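You operate a simulated robot arm through the tools that you are given. There is no shell and no other tool.

The job below is to be done with a simulated two-armed robot. You get a single attempt, and the scene is never put back.

## Task
Tilt the drum fan right up, clamp it tight again and switch it to high.

The check looks at the end state, three seconds after you hand in, the way a careful person would. Anything else that was tipped, shoved, dropped, spilled or broken makes it a failure.

## Robot
Two 7-joint arms with two-finger grippers on one trunk that stands fixed in place. Base frame: the origin is at the foot of the trunk, x ahead of it, y to its left, z up. Units: m, degrees, N and s.
The left shoulder is at [0.025, 0.212, 1.281], the right one opposite. With the tool pointing down near the work surface each hand reaches from about 0.1 to 0.62 m from the base axis, measured 20 degrees to its own side. Payload 2.2 kg a hand.
The tool frame of a hand sits at the grasp point between the pads (the TCP): z along the fingers, y along the line on which they close. The tips reach 0.019 m beyond it. The gripper opens to 0.116 m; its body begins 0.07 m behind the TCP.
Orientation is told as [roll, pitch, yaw] about the base's x, y, z axes, in that order, counted from this pose: with the fingers straight down and closing along the base's y, the tool's x points along the base's -x, its y along +y and its z along -z.

## Interface
- The arms move only by the tool drive_tool. It takes "left_plan", "right_plan" or both (then of equal length, played together; a hand with none holds still); each is a list of rows, each a list of 7 numbers: the turn, a rotation vector about the base's x, y, z in units of 90 degrees (1.0 is 90 degrees), then the shift along the base's x, y, z in units of 150 mm (1.0 is 150 mm), then the finger opening in m, from 0 to 0.116. In form: [[rx, ry, rz, dx, dy, dz, jaw], ...]. A call has 1 to 20 rows; each row is the pose to reach, as a shift and turn from the pose commanded when the call began. A call with a number of a shift or a turn outside -1 to 1 is refused whole. A row lasts 0.2 s, in which the tool goes at most 0.05 m and 8.6 degrees; a call with a longer step from one row to the next is refused whole, and so is a gripper value outside its range. A pose out of reach is approached as far as the arm can. The call stops where the force on the tool passes 90 N (or 10 N more than at its start, if that is more) or the arm is blocked; 0.2 s more then pass. Each finger travels about 0.2035 m/s and halts on what it meets, pressing with about 34 N; the grip force reading is that of the motor and also rises with nothing between the fingers. The clock runs only during rows and for 0.2 s after the last one: add rows that repeat a pose to give the fingers time. The reply holds the time, the measured pose of the TCP, the force on the tool along the base axes, the opening and the grip force, in the units named above and with some noise, with the torque about the TCP (base axes, N m) and any sound that the robot's microphone picked up, and new pictures: "show" is both (left out), scene, wrist or none (wrist: the cameras of the hands that moved).
- Cameras (640 x 400 px; columns grow to the right, rows downward): "scene" is now at [0.1244, -0.0418, 1.4552]; the picture's right is [-0.40, -0.92, -0.00], its down [-0.50, 0.21, -0.84] and it looks along [0.77, -0.33, -0.54] (base axes); focal length 293 px, centre (320, 200). "left" rides on the left gripper at [0.069, 0.015, -0.096] in its tool frame; the picture's right is [-0.21, 0.98, 0.00], its down [-0.76, -0.17, -0.63] and it looks along [-0.62, -0.14, 0.77] (tool axes); focal length 251 px, centre (320, 200). "right" rides on the right gripper at [0.069, -0.015, -0.097] in its tool frame; the picture's right is [0.21, 0.98, 0.00], its down [-0.76, 0.17, -0.63] and it looks along [-0.62, 0.14, 0.77] (tool axes); focal length 251 px, centre (320, 200). There is no depth. A picture from a camera that has moved, and an enlarged one, comes with that camera's place and axes in the base frame and with its lens.
- raise_lower(by): moves the trunk up (or, below 0, down) by that many m; the arms and the scene camera ride with it, the base frame stays. It gives what a move gives, with no picture.
- head_to(pan, tilt): turns the head with the scene camera to pan (to the left, within 80 degrees either way) and tilt (down, from -29 to 69), counted from straight ahead of the robot. It gives what a move gives, and a new picture of the scene camera.
- zoom(camera, box): a new picture of the part [left, top, right, bottom] of that camera's present view, enlarged. The clock stands still meanwhile.
- close_job(): hands the job in; it is judged then, once.

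Places have to be worked out from the pictures, the camera data and where the tool is seen. Open the grippers and draw the arms clear of the work before you hand the job in, unless the task says otherwise.

The tools are called after "Request:" as a command line: name --argument value ..., lists and objects as JSON in quotes. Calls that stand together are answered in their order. drive_tool: Moves the arms, as the interface text tells. Its arguments: {"type":"object","properties":{"left_plan":{"type":"array"},"right_plan":{"type":"array"},"show":{"type":"string","enum":["both","scene","wrist","none"]}},"required":[]} The other tools are called the same way: raise_lower (by) moves the trunk up or down; head_to (pan, tilt) turns the head that bears the scene camera; zoom (camera, box) takes an enlarged picture of a part of a camera's view; close_job () hands the job in.

At the start:

```text
clock: 0.0
left_tool_pos: [0.4735, -0.0301, 1.2658]
left_ee_rot: [0.1, 0.1, 0.0]
left_force: [-0.9, -0.5, 0.5]
left_torque: [-0.03, -0.01, -0.01]
left_grip_width: 0.1162
left_finger_force: 0.2
right_tool_pos: [0.4213, -0.4574, 1.1515]
right_ee_rot: [0.1, 0.1, 0.2]
right_force: [0.1, -1.1, -0.2]
right_torque: [0.01, 0.01, -0.03]
right_grip_width: 0.1163
right_finger_force: 0.0
trunk travel left (down, up): [-0.425, 0.065]
head pan, tilt (commanded): [-23.3, 32.5]
```

scene: 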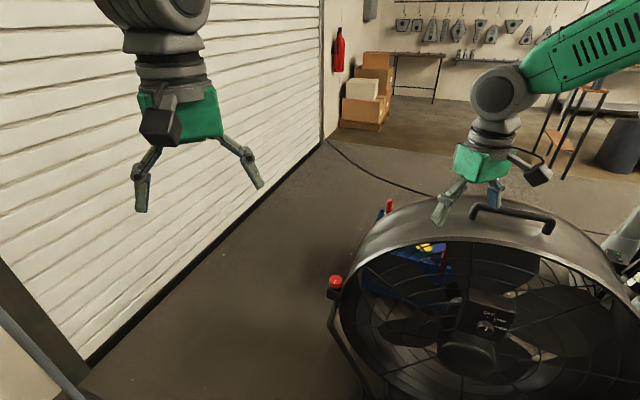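
right: 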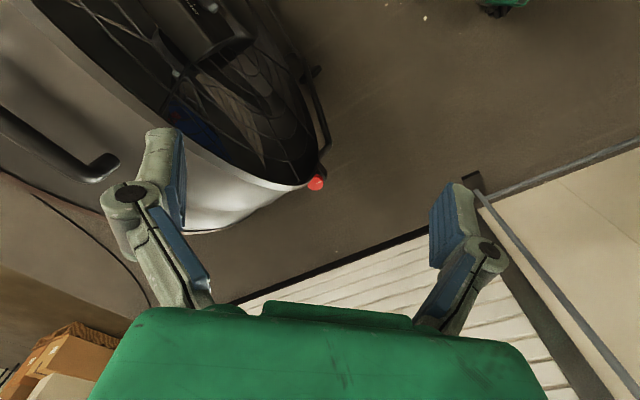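
left: 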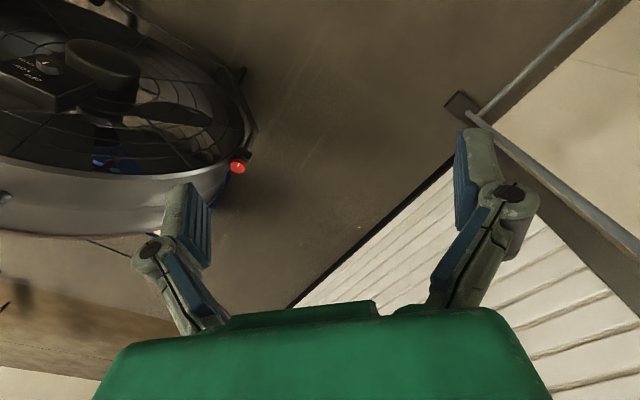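

The fan stands ahead and to the right, with a handle on top of the drum, a red knob on its left side, and a dial in the hub. I'll turn the head to see all of it.

Request:
head_to --pan -40 --tilt 45

```text
clock: 0.8
left_tool_pos: [0.47, -0.0269, 1.2669]
left_ee_rot: [0.0, -0.1, 0.0]
left_force: [-0.8, -1.2, 1.1]
left_torque: [0.03, -0.02, -0.02]
left_grip_width: 0.1157
left_finger_force: 0.0
right_tool_pos: [0.4188, -0.4537, 1.153]
right_ee_rot: [0.0, -0.1, 0.0]
right_force: [0.9, 0.3, 0.8]
right_torque: [0.0, 0.0, 0.01]
right_grip_width: 0.116
right_finger_force: 0.0
trunk travel left (down, up): [-0.425, 0.065]
head pan, tilt (commanded): [-40.0, 45.0]
camera scene: at [0.1043, -0.059, 1.4366], right [-0.64, -0.77, 0.0], down [-0.54, 0.46, -0.7], along [0.54, -0.45, -0.71], focal length 293 px, centre (320, 200)
```

scene: 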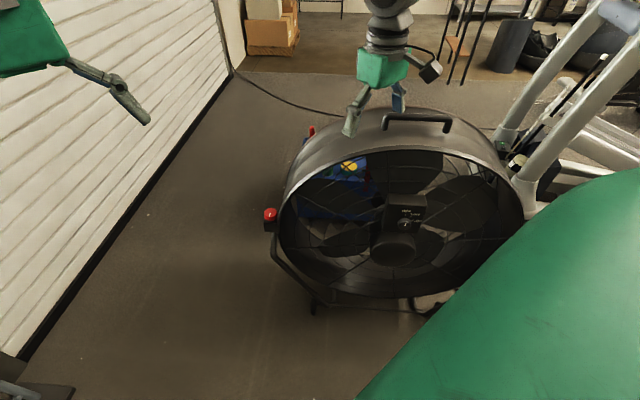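

The fan sits on a floor stand facing roughly towards the robot. I'll zoom in on the knob, the switch and the drum for detail.

Request:
zoom --camera "scene" --box '[240, 180, 340, 320]'

Request:
zoom --camera "scene" --box '[360, 180, 460, 280]'

Request:
zoom --camera "scene" --box '[240, 80, 560, 320]'

Request:
zoom --camera "right" --box '[0, 0, 400, 250]'

Request:
zoom --camera "left" --box '[0, 0, 320, 250]'

```text
2.86 times, centred on (290, 250) of scene
camera zoom: at [0.1043, -0.059, 1.4366], right [-0.64, -0.77, 0.0], down [-0.54, 0.46, -0.7], along [0.54, -0.45, -0.71], focal length 837 px, centre (406, 57)
```

zoom: 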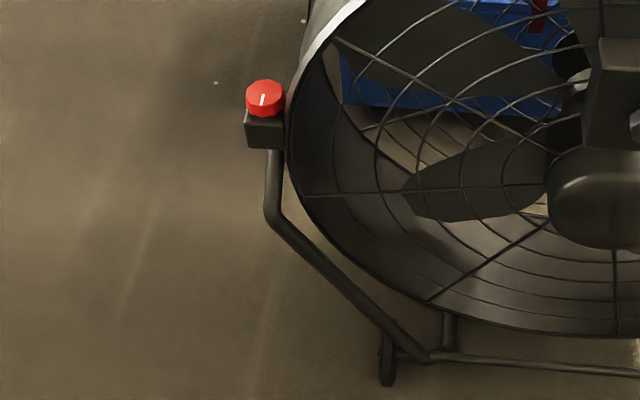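

```text
4.00 times, centred on (410, 230) of scene
camera zoom: at [0.1043, -0.059, 1.4366], right [-0.64, -0.77, 0.0], down [-0.54, 0.46, -0.7], along [0.54, -0.45, -0.71], focal length 1172 px, centre (-40, 80)
```

zoom: 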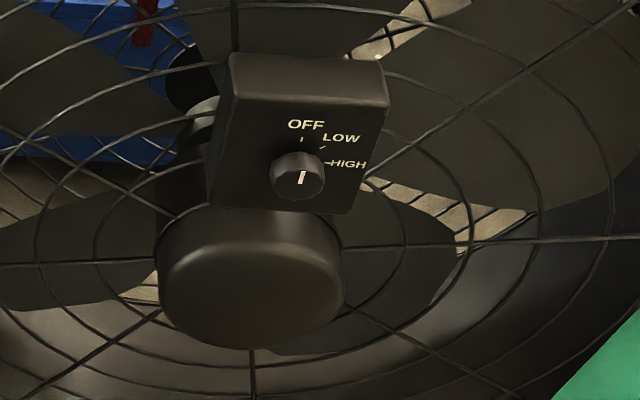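

```text
1.67 times, centred on (400, 200) of scene
camera zoom: at [0.1043, -0.059, 1.4366], right [-0.64, -0.77, 0.0], down [-0.54, 0.46, -0.7], along [0.54, -0.45, -0.71], focal length 488 px, centre (187, 200)
```

zoom: 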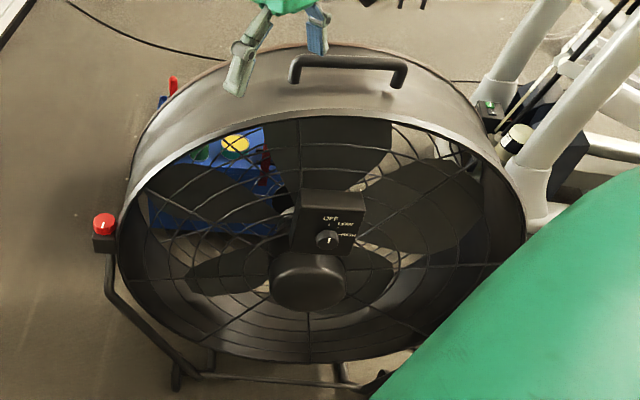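

```text
1.60 times, centred on (200, 125) of right
camera zoom: at [0.3489, -0.469, 1.2483], right [-0.21, 0.98, 0.0], down [0.76, 0.17, 0.63], along [0.62, 0.13, -0.77], focal length 402 px, centre (512, 320)
```

zoom: 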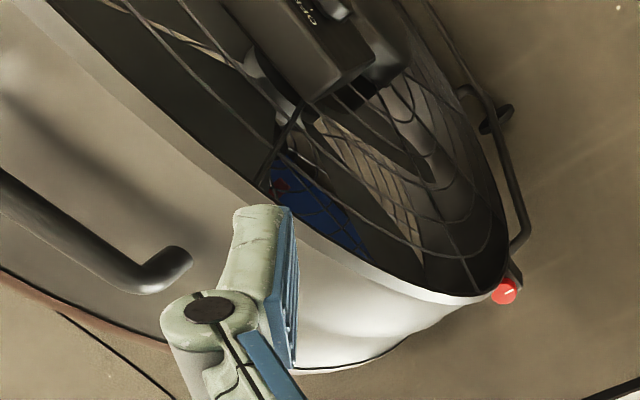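

```text
1.60 times, centred on (160, 125) of left
camera zoom: at [0.4012, -0.0121, 1.3634], right [0.21, 0.98, 0.0], down [0.76, -0.17, 0.63], along [0.62, -0.14, -0.77], focal length 402 px, centre (576, 320)
```

zoom: 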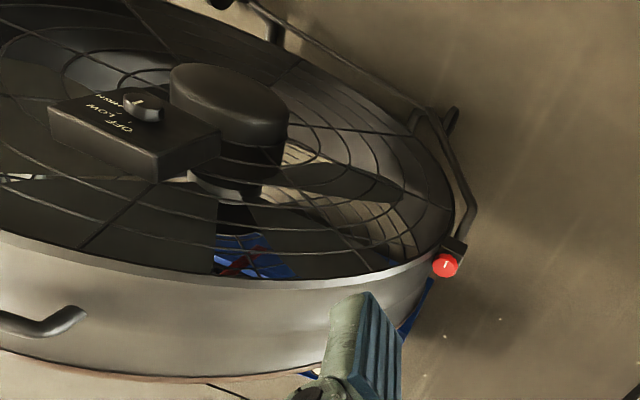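

Triangulating over the three cameras puts the red clamp knob near [0.78, -0.385, 0.63], the dial near [0.40, -0.656, 0.72] and the handle near [0.51, -0.77, 0.97]. I'll pan further right to check for a second clamp and for nearby obstacles.

Request:
head_to --pan -70 --tilt 35

```text
clock: 1.7
left_tool_pos: [0.4704, -0.0269, 1.2682]
left_ee_rot: [-0.1, 0.0, 0.0]
left_force: [0.3, -0.7, 0.1]
left_torque: [-0.02, 0.0, 0.03]
left_grip_width: 0.1162
left_finger_force: 0.0
right_tool_pos: [0.4189, -0.4532, 1.1525]
right_ee_rot: [-0.2, -0.1, -0.1]
right_force: [-0.1, 0.3, -0.1]
right_torque: [0.05, 0.0, -0.02]
right_grip_width: 0.116
right_finger_force: 0.0
trunk travel left (down, up): [-0.425, 0.065]
head pan, tilt (commanded): [-70.0, 35.0]
camera scene: at [0.0725, -0.0893, 1.4513], right [-0.94, -0.34, 0.0], down [-0.2, 0.54, -0.82], along [0.28, -0.77, -0.58], focal length 293 px, centre (320, 200)
```

scene: 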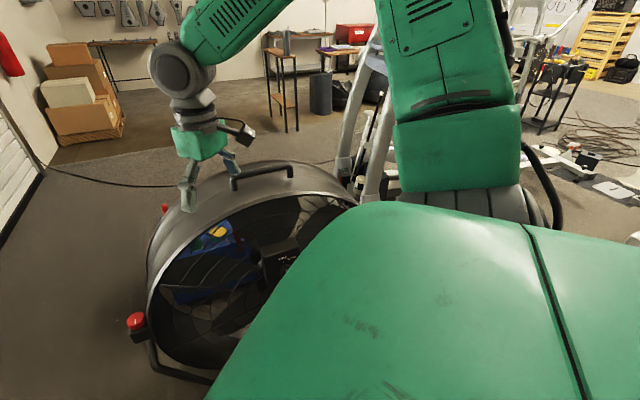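

The right arm's own links hide the fan's right side, and a frame machine stands just behind that end. I'll move the right hand forward and up over the floor towards the knob side, at a safe height, and take a closer look.

Request:
drive_tool --right_plan '[[0, 0, 0, 0.25, 0.1, 0.1, 0.116], [0, 0, 0, 0.5, 0.2, 0.1, 0.116], [0, 0, 0, 0.75, 0.3, 0.1, 0.116], [0, 0, 0, 1.0, 0.4, 0.1, 0.116]]' --show "both"

```text
clock: 2.7
left_tool_pos: [0.4725, -0.029, 1.2663]
left_ee_rot: [0.0, 0.0, 0.0]
left_force: [1.1, -0.3, 0.2]
left_torque: [-0.01, 0.04, 0.0]
left_grip_width: 0.1162
left_finger_force: 0.0
right_tool_pos: [0.5705, -0.3967, 1.1666]
right_ee_rot: [0.0, -0.1, 0.0]
right_force: [0.1, -0.4, -0.1]
right_torque: [-0.02, 0.03, -0.02]
right_grip_width: 0.1159
right_finger_force: 0.0
trunk travel left (down, up): [-0.425, 0.065]
head pan, tilt (commanded): [-70.0, 35.0]
camera scene: at [0.0759, -0.088, 1.4512], right [-0.94, -0.34, 0.01], down [-0.2, 0.54, -0.82], along [0.28, -0.77, -0.58], focal length 293 px, centre (320, 200)
camera right: at [0.501, -0.4117, 1.2621], right [-0.21, 0.98, 0.0], down [0.76, 0.17, 0.63], along [0.62, 0.14, -0.77], focal length 251 px, centre (320, 200)
```

scene: 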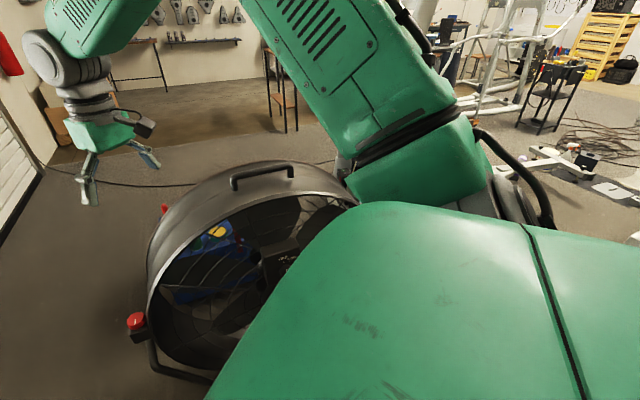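
right: 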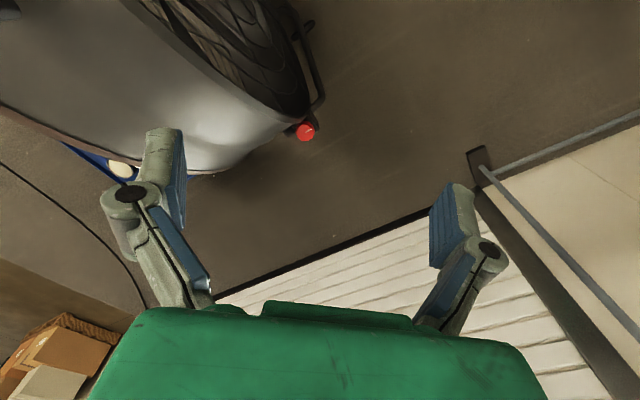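

The knob estimate holds up: about [0.785, -0.386, 0.63]. I'll move further forward so the hand camera looks almost straight at it.

Request:
drive_tool --right_plan '[[0, 0, 0, 0.2, 0.02, -0.1, 0.116], [0, 0, 0, 0.4, 0.04, -0.3, 0.116], [0, 0, 0, 0.5, 0.06, -0.5, 0.116], [0, 0, 0, 0.5, 0.08, -0.75, 0.116]]' --show "both"

Request:
zoom --camera "right" --box '[220, 0, 420, 125]'

```text
clock: 3.7
left_tool_pos: [0.471, -0.0287, 1.2672]
left_ee_rot: [0.0, 0.0, 0.0]
left_force: [-0.3, 0.2, 0.0]
left_torque: [0.01, -0.03, 0.01]
left_grip_width: 0.1161
left_finger_force: 0.0
right_tool_pos: [0.645, -0.384, 1.0543]
right_ee_rot: [0.1, -0.1, 0.1]
right_force: [1.1, -0.5, 0.3]
right_torque: [-0.01, 0.02, -0.02]
right_grip_width: 0.1161
right_finger_force: 0.1
trunk travel left (down, up): [-0.425, 0.065]
head pan, tilt (commanded): [-70.0, 35.0]
camera scene: at [0.0745, -0.0887, 1.4513], right [-0.94, -0.34, 0.0], down [-0.2, 0.54, -0.82], along [0.28, -0.77, -0.58], focal length 293 px, centre (320, 200)
camera right: at [0.5761, -0.3989, 1.1509], right [-0.21, 0.98, 0.0], down [0.76, 0.17, 0.63], along [0.62, 0.14, -0.77], focal length 251 px, centre (320, 200)
```

scene: 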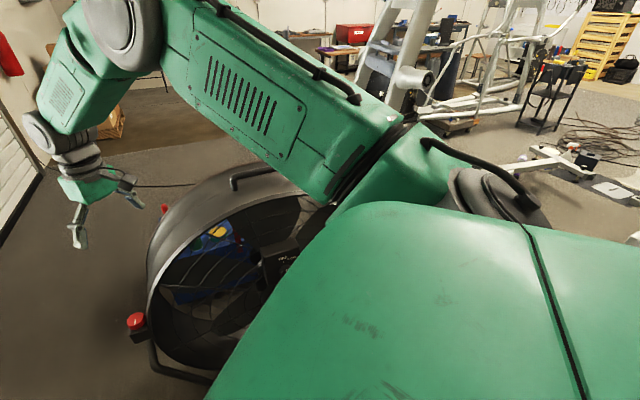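
right: 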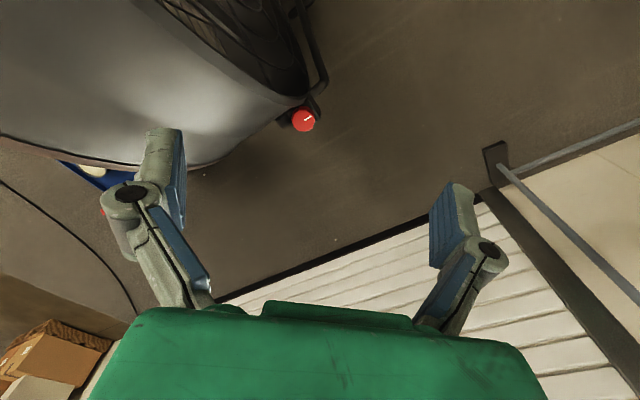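

```text
3.20 times, centred on (320, 62) of right
camera zoom: at [0.5761, -0.3989, 1.1509], right [-0.21, 0.98, 0.0], down [0.76, 0.17, 0.63], along [0.62, 0.14, -0.77], focal length 805 px, centre (320, 640)
```

zoom: 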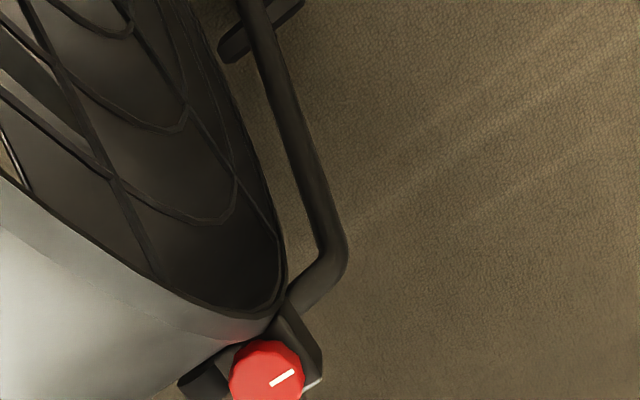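

The knob is about 48 mm across, sits on a vertical axis and has a white pointer line. I'll turn the head to see how the right arm's links hang relative to the drum before I lower anything.

Request:
head_to --pan -45 --tilt 40

```text
clock: 4.6
left_tool_pos: [0.4708, -0.0271, 1.2682]
left_ee_rot: [-0.1, -0.1, 0.0]
left_force: [-0.5, 1.1, 0.2]
left_torque: [0.01, -0.01, 0.02]
left_grip_width: 0.1161
left_finger_force: 0.0
right_tool_pos: [0.6447, -0.3821, 1.0574]
right_ee_rot: [-0.2, -0.1, 0.0]
right_force: [0.4, 0.6, -0.8]
right_torque: [-0.03, -0.01, -0.02]
right_grip_width: 0.1161
right_finger_force: 0.1
trunk travel left (down, up): [-0.425, 0.065]
head pan, tilt (commanded): [-45.0, 40.0]
camera scene: at [0.1039, -0.0651, 1.4438], right [-0.71, -0.71, 0.0], down [-0.46, 0.46, -0.76], along [0.54, -0.54, -0.65], focal length 293 px, centre (320, 200)
```

scene: 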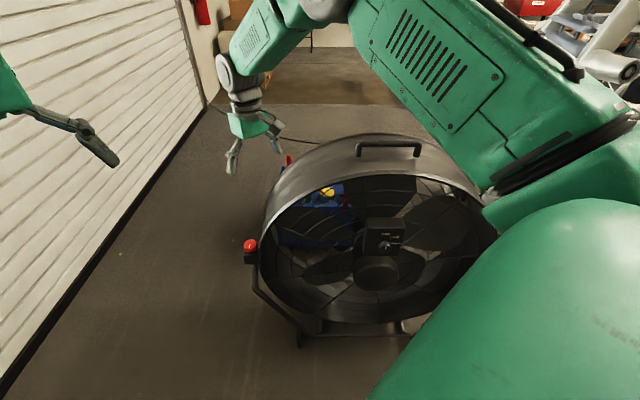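

The elbow rides high above the drum, and the forearm comes down to the hand. I'll bring the hand down and forward towards the knob in steps while watching clearance.

Request:
drive_tool --right_plan '[[0, 0, 0, 0.1, 0, -0.2, 0.116], [0, 0, 0, 0.2, 0, -0.45, 0.116], [0, 0, 0, 0.35, 0, -0.7, 0.116], [0, 0, 0, 0.5, 0, -0.95, 0.116], [0, 0, 0, 0.5, 0, -0.95, 0.116]]' --show "both"

Request:
zoom --camera "right" --box '[200, 0, 440, 150]'

```text
clock: 5.8
left_tool_pos: [0.4692, -0.0264, 1.2681]
left_ee_rot: [-0.2, -0.3, 0.0]
left_force: [-0.3, 0.3, 0.0]
left_torque: [-0.01, -0.03, -0.05]
left_grip_width: 0.116
left_finger_force: 0.1
right_tool_pos: [0.7034, -0.3796, 0.9177]
right_ee_rot: [0.0, 0.0, 0.0]
right_force: [-0.4, -0.4, 1.3]
right_torque: [-0.02, -0.01, 0.0]
right_grip_width: 0.1157
right_finger_force: 0.1
right hand out of reach, approached as far as the arm can: row 4, 5
trunk travel left (down, up): [-0.425, 0.065]
head pan, tilt (commanded): [-45.0, 40.0]
camera scene: at [0.1027, -0.0656, 1.4439], right [-0.71, -0.71, 0.0], down [-0.46, 0.46, -0.76], along [0.54, -0.54, -0.65], focal length 293 px, centre (320, 200)
camera right: at [0.6339, -0.3945, 1.0125], right [-0.21, 0.98, 0.0], down [0.76, 0.17, 0.63], along [0.62, 0.14, -0.77], focal length 251 px, centre (320, 200)
```

scene: 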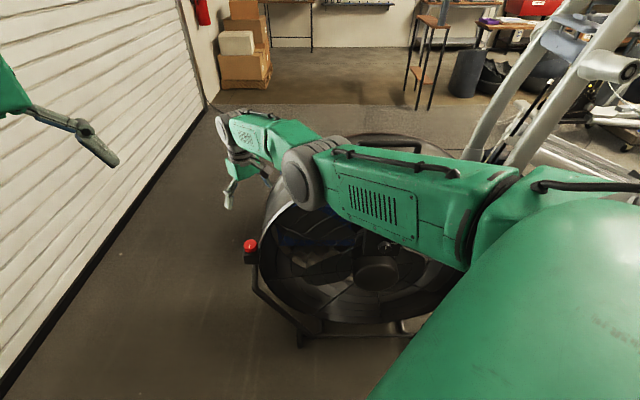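
right: 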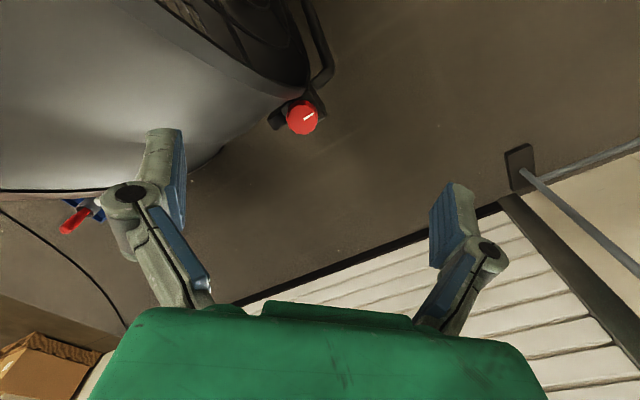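

```text
2.67 times, centred on (320, 75) of right
camera zoom: at [0.6339, -0.3945, 1.0125], right [-0.21, 0.98, 0.0], down [0.76, 0.17, 0.63], along [0.62, 0.14, -0.77], focal length 670 px, centre (320, 533)
```

zoom: 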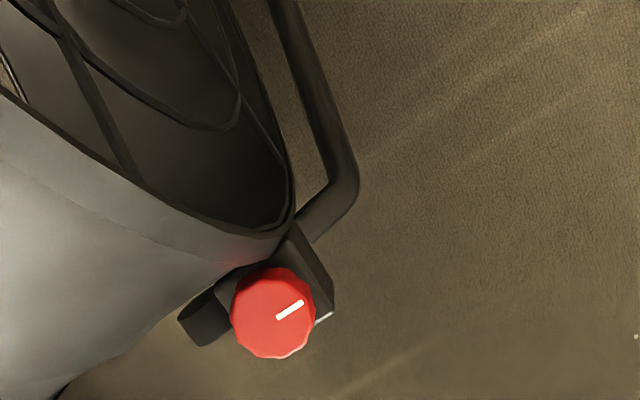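

The arm is nearly fully stretched here, so reaching the knob will need the trunk lowered and a tilted tool. Before that I'll use the left hand's camera, turned towards the fan, as a second viewpoint to get the drum geometry right.

Request:
drive_tool --left_plan '[[0, 0, -0.09, 0, 0, 0, 0.116], [0, 0, -0.18, 0, 0, 0, 0.116], [0, 0, -0.27, 0, 0, 0, 0.116], [0, 0, -0.36, 0, 0, 0, 0.116], [0, 0, -0.45, 0, 0, 0, 0.116], [0, 0, -0.54, 0, 0, 0, 0.116], [0, 0, -0.63, 0, 0, 0, 0.116], [0, 0, -0.72, 0, 0, 0, 0.116]]' --show "wrist"

```text
clock: 7.6
left_tool_pos: [0.4708, -0.0267, 1.2669]
left_ee_rot: [-0.2, -0.1, -64.9]
left_force: [-0.4, -0.3, -0.1]
left_torque: [0.01, -0.05, -0.02]
left_grip_width: 0.1161
left_finger_force: 0.1
right_tool_pos: [0.7047, -0.38, 0.9167]
right_ee_rot: [-0.1, 0.0, 0.1]
right_force: [-0.7, -0.3, -0.1]
right_torque: [0.01, 0.0, -0.03]
right_grip_width: 0.1161
right_finger_force: 0.0
trunk travel left (down, up): [-0.425, 0.065]
head pan, tilt (commanded): [-45.0, 40.0]
camera left: at [0.4557, 0.0426, 1.3631], right [0.98, 0.22, 0.0], down [0.17, -0.75, 0.63], along [0.14, -0.62, -0.77], focal length 251 px, centre (320, 200)
```

left: 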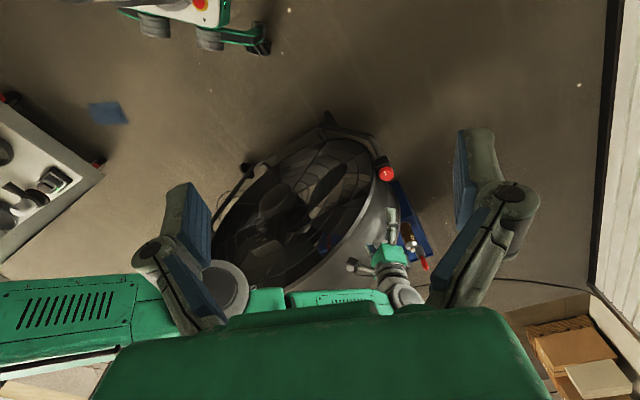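

From here the fan is seen from the front left, with only one red knob and a plain dark pivot block on the other side. I'll zoom in on it.

Request:
zoom --camera "left" --box '[180, 90, 460, 290]'

Request:
zoom --camera "left" --box '[220, 150, 340, 250]'

```text
2.00 times, centred on (320, 190) of left
camera zoom: at [0.4557, 0.0426, 1.3631], right [0.98, 0.22, 0.0], down [0.17, -0.75, 0.63], along [0.14, -0.62, -0.77], focal length 503 px, centre (320, 220)
```

zoom: 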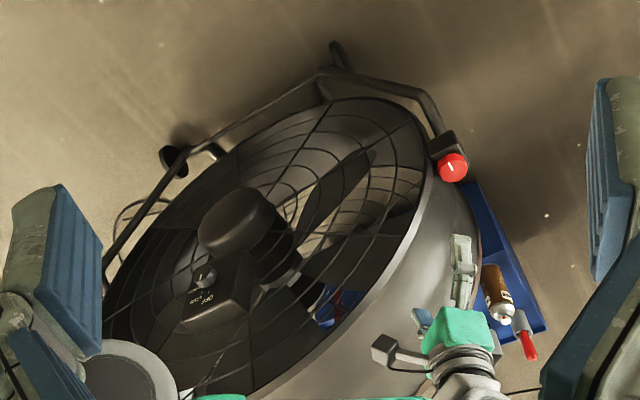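

```text
4.00 times, centred on (280, 200) of left
camera zoom: at [0.4557, 0.0426, 1.3631], right [0.98, 0.22, 0.0], down [0.17, -0.75, 0.63], along [0.14, -0.62, -0.77], focal length 1006 px, centre (480, 200)
```

zoom: 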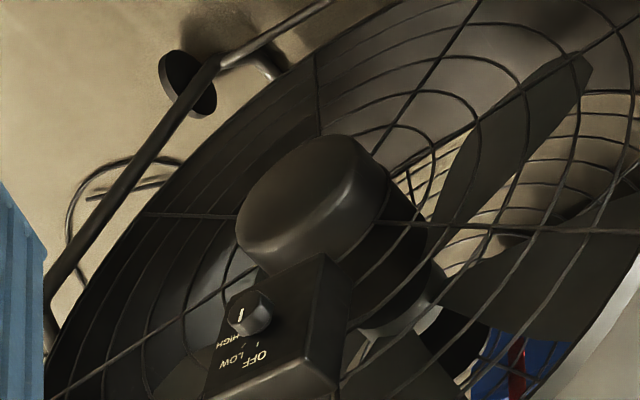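

The left camera confirms the hub near [0.417, -0.658, 0.555], a drum radius of about 0.41 and a pivot at about z=0.55. The axis is tilted up only about 8° at present, and a blue toolbox sits behind the left end. I'll retract the right hand and move the left hand aside before lowering the trunk.

Request:
drive_tool --right_plan '[[0, 0, 0, -0.2, 0.05, 0.2, 0.116], [0, 0, 0, -0.4, 0.1, 0.4, 0.116], [0, 0, 0, -0.6, 0.15, 0.6, 0.116], [0, 0, 0, -0.8, 0.2, 0.8, 0.116], [0, 0, 0, -1.0, 0.25, 1.0, 0.116], [0, 0, 0, -1.0, 0.25, 1.0, 0.116]]' --left_plan '[[0, 0, 0, -0.1, 0.16, 0, 0.116], [0, 0, 0, -0.2, 0.32, 0, 0.116], [0, 0, 0, -0.3, 0.48, 0, 0.116], [0, 0, 0, -0.4, 0.64, 0, 0.116], [0, 0, 0, -0.5, 0.8, 0, 0.116], [0, 0, 0, -0.5, 0.8, 0, 0.116]]' --show "both"

```text
clock: 9.0
left_tool_pos: [0.3966, 0.0952, 1.2675]
left_ee_rot: [-0.2, -0.1, -64.8]
left_force: [0.5, -0.4, 1.3]
left_torque: [-0.03, 0.02, -0.02]
left_grip_width: 0.1162
left_finger_force: 0.1
right_tool_pos: [0.7229, -0.3548, 1.0653]
right_ee_rot: [-0.1, 0.2, 0.0]
right_force: [0.2, 0.7, -0.3]
right_torque: [-0.01, 0.0, -0.01]
right_grip_width: 0.116
right_finger_force: 0.0
right hand out of reach, approached as far as the arm can: row 1, 2, 3, 4, 5, 6
trunk travel left (down, up): [-0.425, 0.065]
head pan, tilt (commanded): [-45.0, 40.0]
camera scene: at [0.1043, -0.0619, 1.4438], right [-0.71, -0.71, 0.0], down [-0.46, 0.45, -0.76], along [0.54, -0.54, -0.65], focal length 293 px, centre (320, 200)
camera right: at [0.6542, -0.3698, 1.1616], right [-0.21, 0.98, 0.0], down [0.76, 0.17, 0.63], along [0.62, 0.13, -0.78], focal length 251 px, centre (320, 200)
camera left: at [0.382, 0.1654, 1.3623], right [0.98, 0.22, 0.0], down [0.17, -0.75, 0.63], along [0.14, -0.62, -0.77], focal length 251 px, centre (320, 200)
```

scene: 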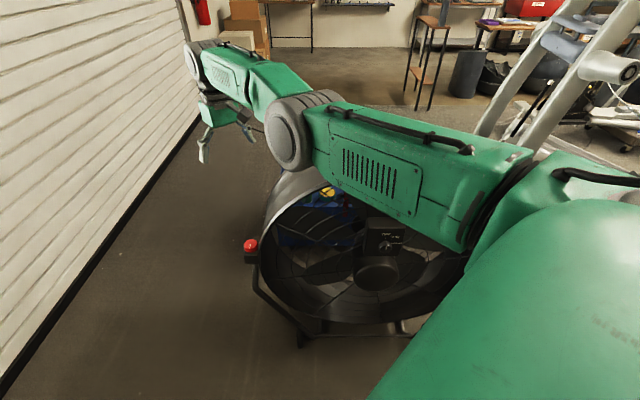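
right: 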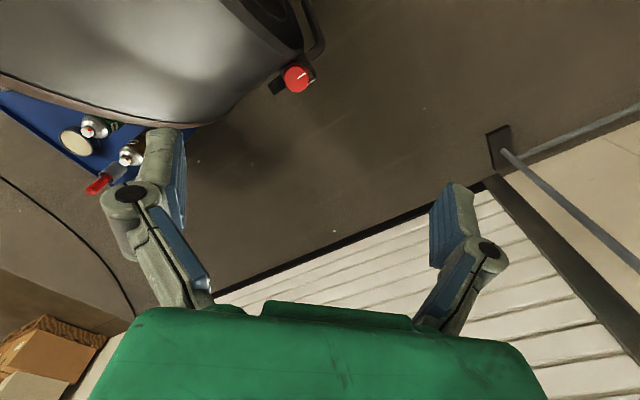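
left: 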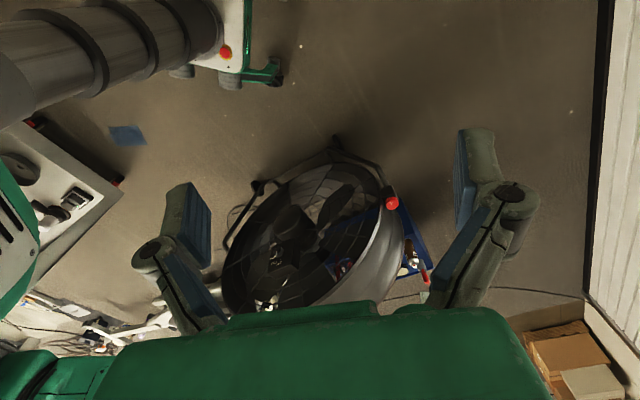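

The right arm went fully straight and stuck there, so the retraction did not happen. I'll try retracting again with the tool pitched and moved sideways to break the straight-elbow posture.

Request:
drive_tool --right_plan '[[0, -0.09, 0, 0, 0.2, 0.1, 0.116], [0, -0.18, 0, 0, 0.4, 0.2, 0.116], [0, -0.27, 0, -0.1, 0.6, 0.3, 0.116], [0, -0.33, 0, -0.3, 0.6, 0.3, 0.116], [0, -0.33, 0, -0.5, 0.6, 0.3, 0.116], [0, -0.33, 0, -0.5, 0.6, 0.3, 0.116]]' --show "scene"

```text
clock: 10.4
left_tool_pos: [0.3963, 0.0943, 1.2664]
left_ee_rot: [-0.1, -0.1, -64.8]
left_force: [1.1, 0.0, -0.4]
left_torque: [0.01, -0.04, 0.0]
left_grip_width: 0.1157
left_finger_force: 0.0
right_tool_pos: [0.8281, -0.263, 1.1071]
right_ee_rot: [0.0, -29.7, -0.1]
right_force: [0.2, 0.4, 0.3]
right_torque: [0.0, 0.02, 0.0]
right_grip_width: 0.1161
right_finger_force: 0.0
right hand out of reach, approached as far as the arm can: row 1, 2, 3, 4, 5, 6
trunk travel left (down, up): [-0.425, 0.065]
head pan, tilt (commanded): [-45.0, 40.0]
camera scene: at [0.1039, -0.0644, 1.4438], right [-0.71, -0.71, 0.0], down [-0.46, 0.46, -0.76], along [0.54, -0.54, -0.65], focal length 293 px, centre (320, 200)
```

scene: 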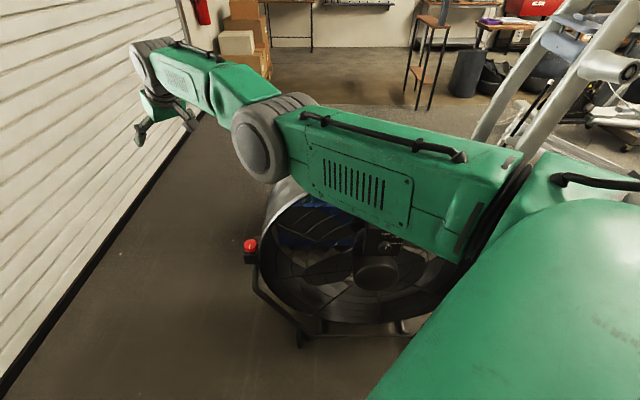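

The elbow hinge is horizontal and it was bent upward before, so moving the hand down should flex it first. I'll command a downward move with the retraction still in place.

Request:
drive_tool --right_plan '[[0, 0, 0, 0, 0, -0.25, 0.116], [0, 0, 0, 0, 0, -0.5, 0.116], [0, 0, 0, 0, 0, -0.75, 0.116], [0, 0, 0, 0, 0, -1.0, 0.116], [0, 0, 0, 0, 0, -1.0, 0.116]]' --show "scene"

```text
clock: 11.6
left_tool_pos: [0.396, 0.0949, 1.2663]
left_ee_rot: [-0.1, -0.1, -64.8]
left_force: [0.1, -0.6, 0.4]
left_torque: [-0.02, 0.0, 0.02]
left_grip_width: 0.1157
left_finger_force: 0.0
right_tool_pos: [0.8169, -0.2635, 0.9608]
right_ee_rot: [0.0, -29.8, 0.0]
right_force: [-0.5, 0.8, 0.3]
right_torque: [0.0, 0.0, -0.01]
right_grip_width: 0.1158
right_finger_force: 0.1
right hand out of reach, approached as far as the arm can: row 3, 4, 5
trunk travel left (down, up): [-0.425, 0.065]
head pan, tilt (commanded): [-45.0, 40.0]
camera scene: at [0.1036, -0.0631, 1.4439], right [-0.71, -0.71, 0.0], down [-0.46, 0.46, -0.76], along [0.54, -0.54, -0.65], focal length 293 px, centre (320, 200)
```

scene: 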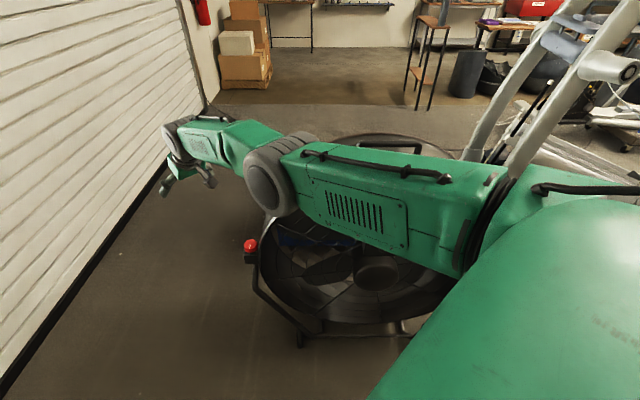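

The base pose of each call is the achieved pose. I'll now try a pure pull-back towards the shoulder from here.

Request:
drive_tool --right_plan '[[0, 0, 0, -0.1, 0, -0.1, 0.116], [0, 0, 0, -0.3, 0, -0.2, 0.116], [0, 0, 0, -0.5, 0, -0.3, 0.116], [0, 0, 0, -0.7, 0, -0.3, 0.116], [0, 0, 0, -0.9, 0, -0.3, 0.116], [0, 0, 0, -0.9, 0, -0.3, 0.116]]' --show "scene"

```text
clock: 13.0
left_tool_pos: [0.3965, 0.0948, 1.2677]
left_ee_rot: [-0.3, -0.2, -64.8]
left_force: [-0.3, -0.9, -0.3]
left_torque: [0.0, 0.02, 0.01]
left_grip_width: 0.1158
left_finger_force: 0.1
right_tool_pos: [0.7932, -0.2514, 0.8819]
right_ee_rot: [-0.1, -29.8, 0.0]
right_force: [-0.3, 0.3, -0.1]
right_torque: [-0.02, 0.02, -0.02]
right_grip_width: 0.1163
right_finger_force: 0.1
right hand out of reach, approached as far as the arm can: row 1, 2, 3, 4, 5, 6
trunk travel left (down, up): [-0.425, 0.065]
head pan, tilt (commanded): [-45.0, 40.0]
camera scene: at [0.1038, -0.0627, 1.4439], right [-0.71, -0.71, 0.0], down [-0.46, 0.45, -0.76], along [0.54, -0.54, -0.65], focal length 293 px, centre (320, 200)
```

scene: 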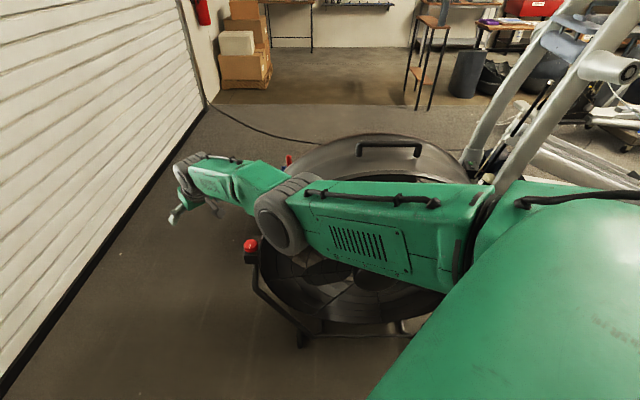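

The arm still sits fully straight, with the hand only sliding along the reach sphere. I'll command a larger inward pull and hold it for many rows so the solver can fold the elbow.

Request:
drive_tool --right_plan '[[0, 0, 0, -0.3, 0, 0.1, 0.116], [0, 0, 0, -0.6, 0, 0.2, 0.116], [0, 0, 0, -0.9, 0, 0.3, 0.116], [0, 0, 0, -1.0, 0, 0.4, 0.116], [0, 0, 0, -1.0, 0, 0.4, 0.116], [0, 0, 0, -1.0, 0, 0.4, 0.116], [0, 0, 0, -1.0, 0, 0.4, 0.116], [0, 0, 0, -1.0, 0, 0.4, 0.116], [0, 0, 0, -1.0, 0, 0.4, 0.116]]' --show "scene"

```text
clock: 15.0
left_tool_pos: [0.3968, 0.0959, 1.2678]
left_ee_rot: [-0.2, 0.0, -64.8]
left_force: [-0.4, -0.4, -0.4]
left_torque: [0.03, 0.01, 0.04]
left_grip_width: 0.116
left_finger_force: 0.2
right_tool_pos: [0.7947, -0.2482, 0.8876]
right_ee_rot: [0.0, -29.6, 0.0]
right_force: [0.7, 0.2, 0.1]
right_torque: [-0.02, 0.03, 0.0]
right_grip_width: 0.1161
right_finger_force: 0.1
right hand out of reach, approached as far as the arm can: row 1, 2, 3, 4, 5, 6, 7, 8, 9
trunk travel left (down, up): [-0.425, 0.065]
head pan, tilt (commanded): [-45.0, 40.0]
camera scene: at [0.1038, -0.0627, 1.4439], right [-0.71, -0.71, 0.0], down [-0.46, 0.45, -0.76], along [0.54, -0.54, -0.65], focal length 293 px, centre (320, 200)
```

scene: 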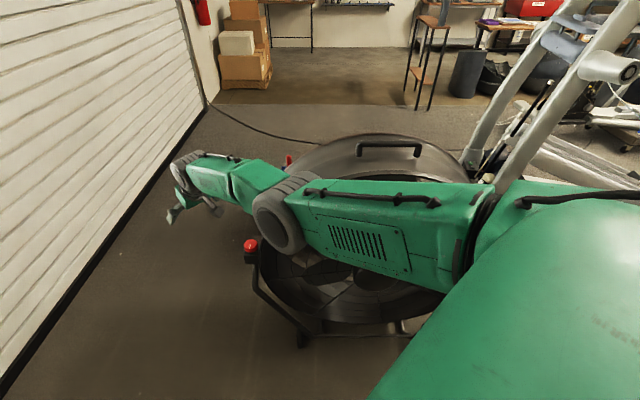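

Still stuck. I'll try the opposite sideways direction (to the right) together with an inward pull; the hand stays well above the knob at this height.

Request:
drive_tool --right_plan '[[0, 0, 0, -0.1, -0.3, 0, 0.116], [0, 0, 0, -0.3, -0.5, 0, 0.116], [0, 0, 0, -0.5, -0.7, 0.0, 0.116], [0, 0, 0, -0.7, -0.7, 0.0, 0.116], [0, 0, 0, -0.7, -0.7, 0.0, 0.116]]' --show "scene"

```text
clock: 16.2
left_tool_pos: [0.3959, 0.0959, 1.2674]
left_ee_rot: [-0.2, -0.1, -64.8]
left_force: [-0.3, -0.4, 0.3]
left_torque: [0.0, 0.02, 0.01]
left_grip_width: 0.116
left_finger_force: 0.0
right_tool_pos: [0.7791, -0.3622, 0.8515]
right_ee_rot: [-0.1, -29.6, -0.1]
right_force: [0.5, 0.6, 0.0]
right_torque: [-0.03, 0.04, 0.0]
right_grip_width: 0.1161
right_finger_force: 0.1
right hand out of reach, approached as far as the arm can: row 1, 2, 3, 4, 5
trunk travel left (down, up): [-0.425, 0.065]
head pan, tilt (commanded): [-45.0, 40.0]
camera scene: at [0.1038, -0.0627, 1.4439], right [-0.71, -0.71, 0.0], down [-0.46, 0.46, -0.76], along [0.54, -0.54, -0.65], focal length 293 px, centre (320, 200)
```

scene: 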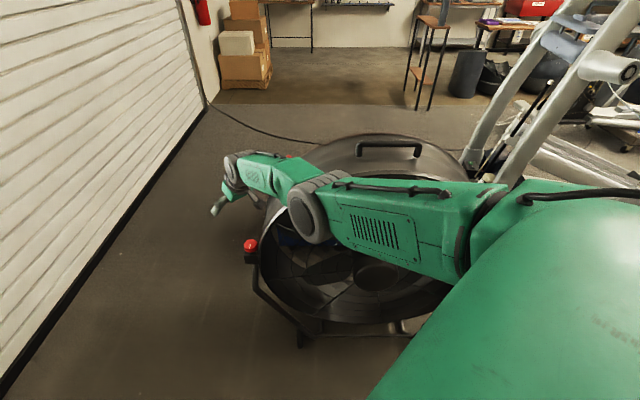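

The hand is now roughly above the knob, but the arm is still straight. The elbow may be pinned on the wrong side of straight, so I'll stretch outward over free floor, then come down and inward in one sweep.

Request:
drive_tool --right_plan '[[0, 0, 0, 0.1, 0.3, 0, 0.116], [0, 0, 0, 0.25, 0.55, 0, 0.116], [0, 0, 0, 0.35, 0.8, -0.05, 0.116], [0, 0, 0, 0.35, 0.8, -0.3, 0.116], [0, 0, 0, 0.3, 0.8, -0.6, 0.116], [0, 0, 0, 0.1, 0.8, -0.8, 0.116], [0, 0, 0, -0.15, 0.8, -0.95, 0.116], [0, 0, 0, -0.45, 0.8, -1.0, 0.116], [0, 0, 0, -0.7, 0.8, -1.0, 0.116], [0, 0, 0, -0.7, 0.8, -1.0, 0.116]]' --show "scene"

```text
clock: 18.4
left_tool_pos: [0.3969, 0.0956, 1.267]
left_ee_rot: [-0.2, -0.1, -64.8]
left_force: [-0.5, 0.5, 0.7]
left_torque: [0.0, -0.03, -0.01]
left_grip_width: 0.116
left_finger_force: 0.0
right_tool_pos: [0.6721, -0.2395, 0.7041]
right_ee_rot: [-0.1, -29.8, 0.0]
right_force: [-0.7, 0.8, 0.6]
right_torque: [0.0, -0.03, -0.02]
right_grip_width: 0.116
right_finger_force: 0.0
right hand out of reach, approached as far as the arm can: row 1, 2, 3, 4, 5, 6, 7, 8
trunk travel left (down, up): [-0.425, 0.065]
head pan, tilt (commanded): [-45.0, 40.0]
camera scene: at [0.1032, -0.0613, 1.4439], right [-0.71, -0.71, 0.0], down [-0.46, 0.45, -0.76], along [0.54, -0.54, -0.64], focal length 293 px, centre (320, 200)
```

scene: 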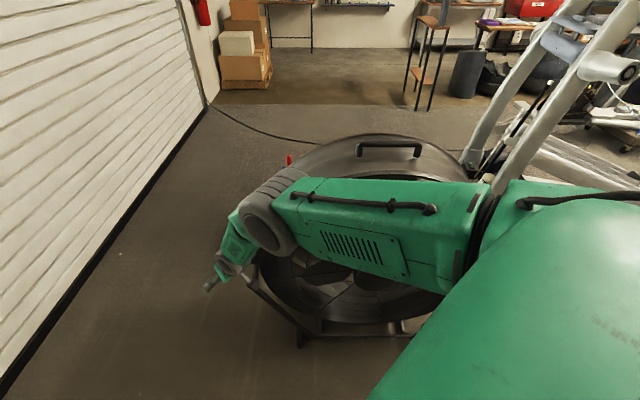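

That worked: the elbow is bent again, with the hand at [0.672, -0.240, 0.704]. I'll raise the hand and keep it well inside reach before lowering the trunk.

Request:
drive_tool --right_plan '[[0, 0, 0, -0.06, 0, 0.25, 0.116], [0, 0, 0, -0.12, 0, 0.5, 0.116], [0, 0, 0, -0.18, 0, 0.75, 0.116], [0, 0, 0, -0.24, 0, 1.0, 0.116], [0, 0, 0, -0.24, 0, 1.0, 0.116]]' --show "none"

Request:
drive_tool --right_plan '[[0, 0, 0, -0.06, 0, 0.25, 0.116], [0, 0, 0, -0.12, 0, 0.5, 0.116], [0, 0, 0, -0.18, 0, 0.75, 0.116], [0, 0, 0, -0.24, 0, 1.0, 0.116], [0, 0, 0, -0.24, 0, 1.0, 0.116]]' --show "scene"

```text
clock: 19.6
left_tool_pos: [0.397, 0.0948, 1.2681]
left_ee_rot: [-0.2, -0.1, -64.8]
left_force: [-0.1, -0.4, 0.1]
left_torque: [-0.01, 0.0, 0.0]
left_grip_width: 0.1161
left_finger_force: 0.2
right_tool_pos: [0.6395, -0.2419, 0.8518]
right_ee_rot: [-0.1, -29.7, -0.1]
right_force: [0.1, 0.0, -0.5]
right_torque: [-0.02, -0.03, 0.01]
right_grip_width: 0.1161
right_finger_force: 0.2
trunk travel left (down, up): [-0.425, 0.065]
head pan, tilt (commanded): [-45.0, 40.0]
```

```text
clock: 20.8
left_tool_pos: [0.3978, 0.0954, 1.2654]
left_ee_rot: [-0.3, -0.1, -64.8]
left_force: [-0.3, 0.8, 0.3]
left_torque: [0.02, 0.03, -0.04]
left_grip_width: 0.1161
left_finger_force: 0.1
right_tool_pos: [0.6042, -0.2415, 1.0036]
right_ee_rot: [-0.1, -29.7, 0.1]
right_force: [-0.1, -0.1, -0.1]
right_torque: [-0.03, 0.0, -0.04]
right_grip_width: 0.1159
right_finger_force: 0.1
trunk travel left (down, up): [-0.425, 0.065]
head pan, tilt (commanded): [-45.0, 40.0]
camera scene: at [0.1035, -0.0624, 1.4438], right [-0.71, -0.71, 0.0], down [-0.46, 0.45, -0.76], along [0.54, -0.54, -0.65], focal length 293 px, centre (320, 200)
```

scene: 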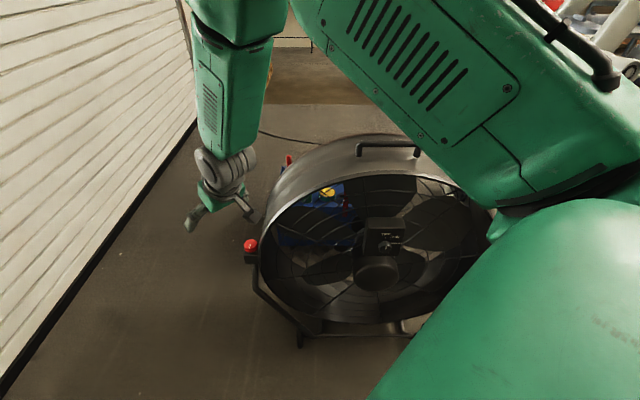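

The elbow is up high and clear, and the hand is over free floor left of the fan. I'll lower the trunk by 0.3 m.

Request:
raise_lower --by -0.3

Request:
head_to --pan -40 --tilt 32

```text
clock: 23.8
left_tool_pos: [0.3973, 0.0957, 0.968]
left_ee_rot: [-0.2, -0.1, -64.8]
left_force: [-0.9, -0.1, 0.6]
left_torque: [0.02, 0.01, 0.0]
left_grip_width: 0.1161
left_finger_force: 0.1
right_tool_pos: [0.6017, -0.242, 0.7048]
right_ee_rot: [0.0, -29.8, -0.1]
right_force: [0.2, 0.2, 0.2]
right_torque: [0.02, 0.02, -0.02]
right_grip_width: 0.1159
right_finger_force: 0.2
trunk travel left (down, up): [-0.125, 0.365]
head pan, tilt (commanded): [-45.0, 40.0]
```

```text
clock: 24.5
left_tool_pos: [0.3963, 0.0954, 0.9672]
left_ee_rot: [-0.1, -0.1, -64.8]
left_force: [-0.3, 0.3, 0.0]
left_torque: [0.01, 0.01, 0.01]
left_grip_width: 0.1159
left_finger_force: 0.0
right_tool_pos: [0.6033, -0.2406, 0.704]
right_ee_rot: [-0.1, -29.8, -0.1]
right_force: [-0.2, -0.3, -0.3]
right_torque: [0.01, 0.01, 0.0]
right_grip_width: 0.116
right_finger_force: 0.1
trunk travel left (down, up): [-0.125, 0.365]
head pan, tilt (commanded): [-40.0, 32.0]
camera scene: at [0.1103, -0.0599, 1.1561], right [-0.64, -0.77, 0.0], down [-0.41, 0.34, -0.85], along [0.65, -0.55, -0.53], focal length 293 px, centre (320, 200)
```

scene: 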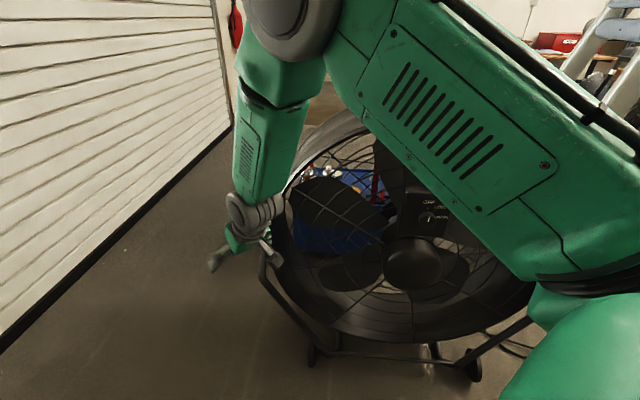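

The arm now sits well, elbow up. The knob is tucked close to the drum side, so I'll narrow the opening, rise, and move to a viewing pose about 0.2 m back along a 30° tilted approach to check clearances.

Request:
drive_tool --right_plan '[[0, 0, -0.03, 0, 0, 0.3, 0.075], [0, 0, -0.06, 0.1, -0.1, 0.6, 0.075], [0, 0, -0.09, 0.25, -0.3, 0.69, 0.075], [0, 0, -0.12, 0.4, -0.55, 0.69, 0.075], [0, 0, -0.14, 0.55, -0.8, 0.69, 0.075], [0, 0, -0.14, 0.55, -0.8, 0.69, 0.075]]' --show "both"

Request:
zoom --camera "right" --box '[220, 80, 420, 205]'

```text
clock: 25.9
left_tool_pos: [0.3944, 0.0956, 0.9683]
left_ee_rot: [-0.1, -0.1, -64.8]
left_force: [-0.3, -0.3, 0.2]
left_torque: [0.0, -0.05, 0.01]
left_grip_width: 0.116
left_finger_force: 0.0
right_tool_pos: [0.6853, -0.3621, 0.8084]
right_ee_rot: [-0.2, -29.8, -12.6]
right_force: [-0.5, -0.1, -0.3]
right_torque: [0.0, 0.01, -0.01]
right_grip_width: 0.0748
right_finger_force: 0.1
trunk travel left (down, up): [-0.125, 0.365]
head pan, tilt (commanded): [-40.0, 32.0]
camera scene: at [0.11, -0.0608, 1.1561], right [-0.64, -0.77, 0.0], down [-0.41, 0.34, -0.85], along [0.65, -0.54, -0.53], focal length 293 px, centre (320, 200)
camera right: at [0.5766, -0.3528, 0.8561], right [0.03, 0.99, -0.11], down [0.37, 0.09, 0.92], along [0.93, -0.07, -0.37], focal length 251 px, centre (320, 200)
```

scene: 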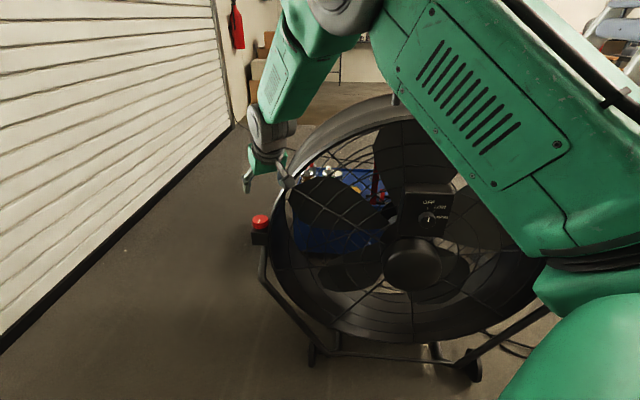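
right: 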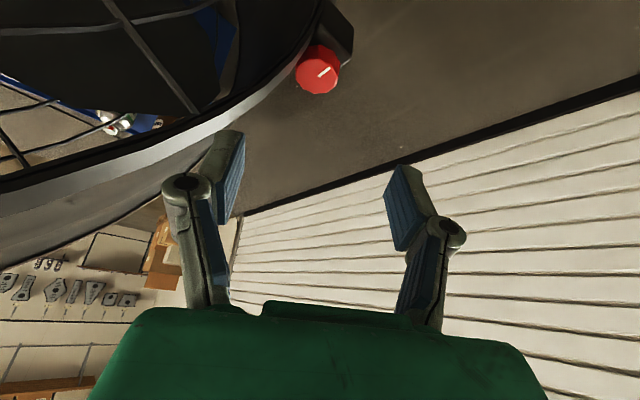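

```text
3.20 times, centred on (320, 142) of right
camera zoom: at [0.5766, -0.3528, 0.8561], right [0.03, 0.99, -0.11], down [0.37, 0.09, 0.92], along [0.93, -0.07, -0.37], focal length 805 px, centre (320, 384)
```

zoom: 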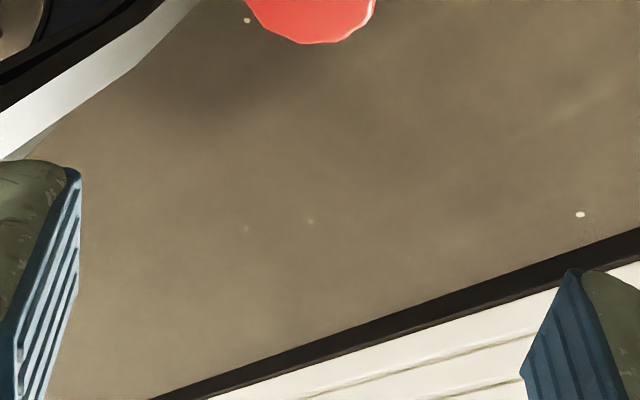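

The knob is clearly visible ahead of the fingers. I'll zoom in on it and the neighbouring rim to fix its place and size.

Request:
zoom --camera "right" --box '[240, 0, 400, 100]'

Request:
zoom --camera "scene" --box '[220, 170, 320, 270]'

```text
4.00 times, centred on (320, 50) of right
camera zoom: at [0.5766, -0.3528, 0.8561], right [0.03, 0.99, -0.11], down [0.37, 0.09, 0.92], along [0.93, -0.07, -0.37], focal length 1006 px, centre (320, 800)
```

zoom: 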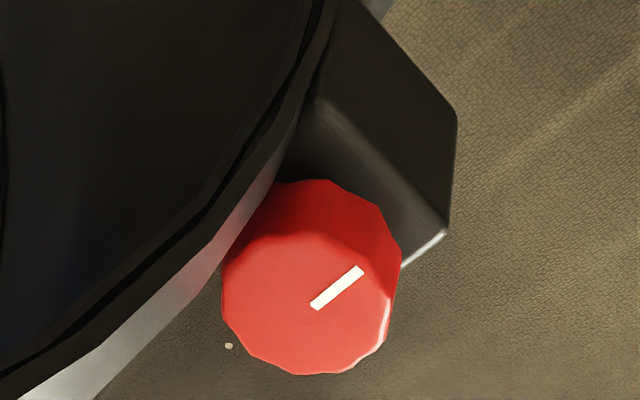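

```text
4.00 times, centred on (270, 220) of scene
camera zoom: at [0.11, -0.0608, 1.1561], right [-0.64, -0.77, 0.0], down [-0.41, 0.34, -0.85], along [0.65, -0.54, -0.53], focal length 1172 px, centre (520, 120)
```

zoom: 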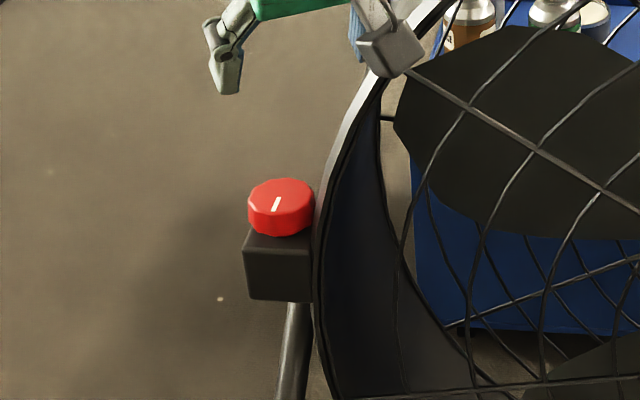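

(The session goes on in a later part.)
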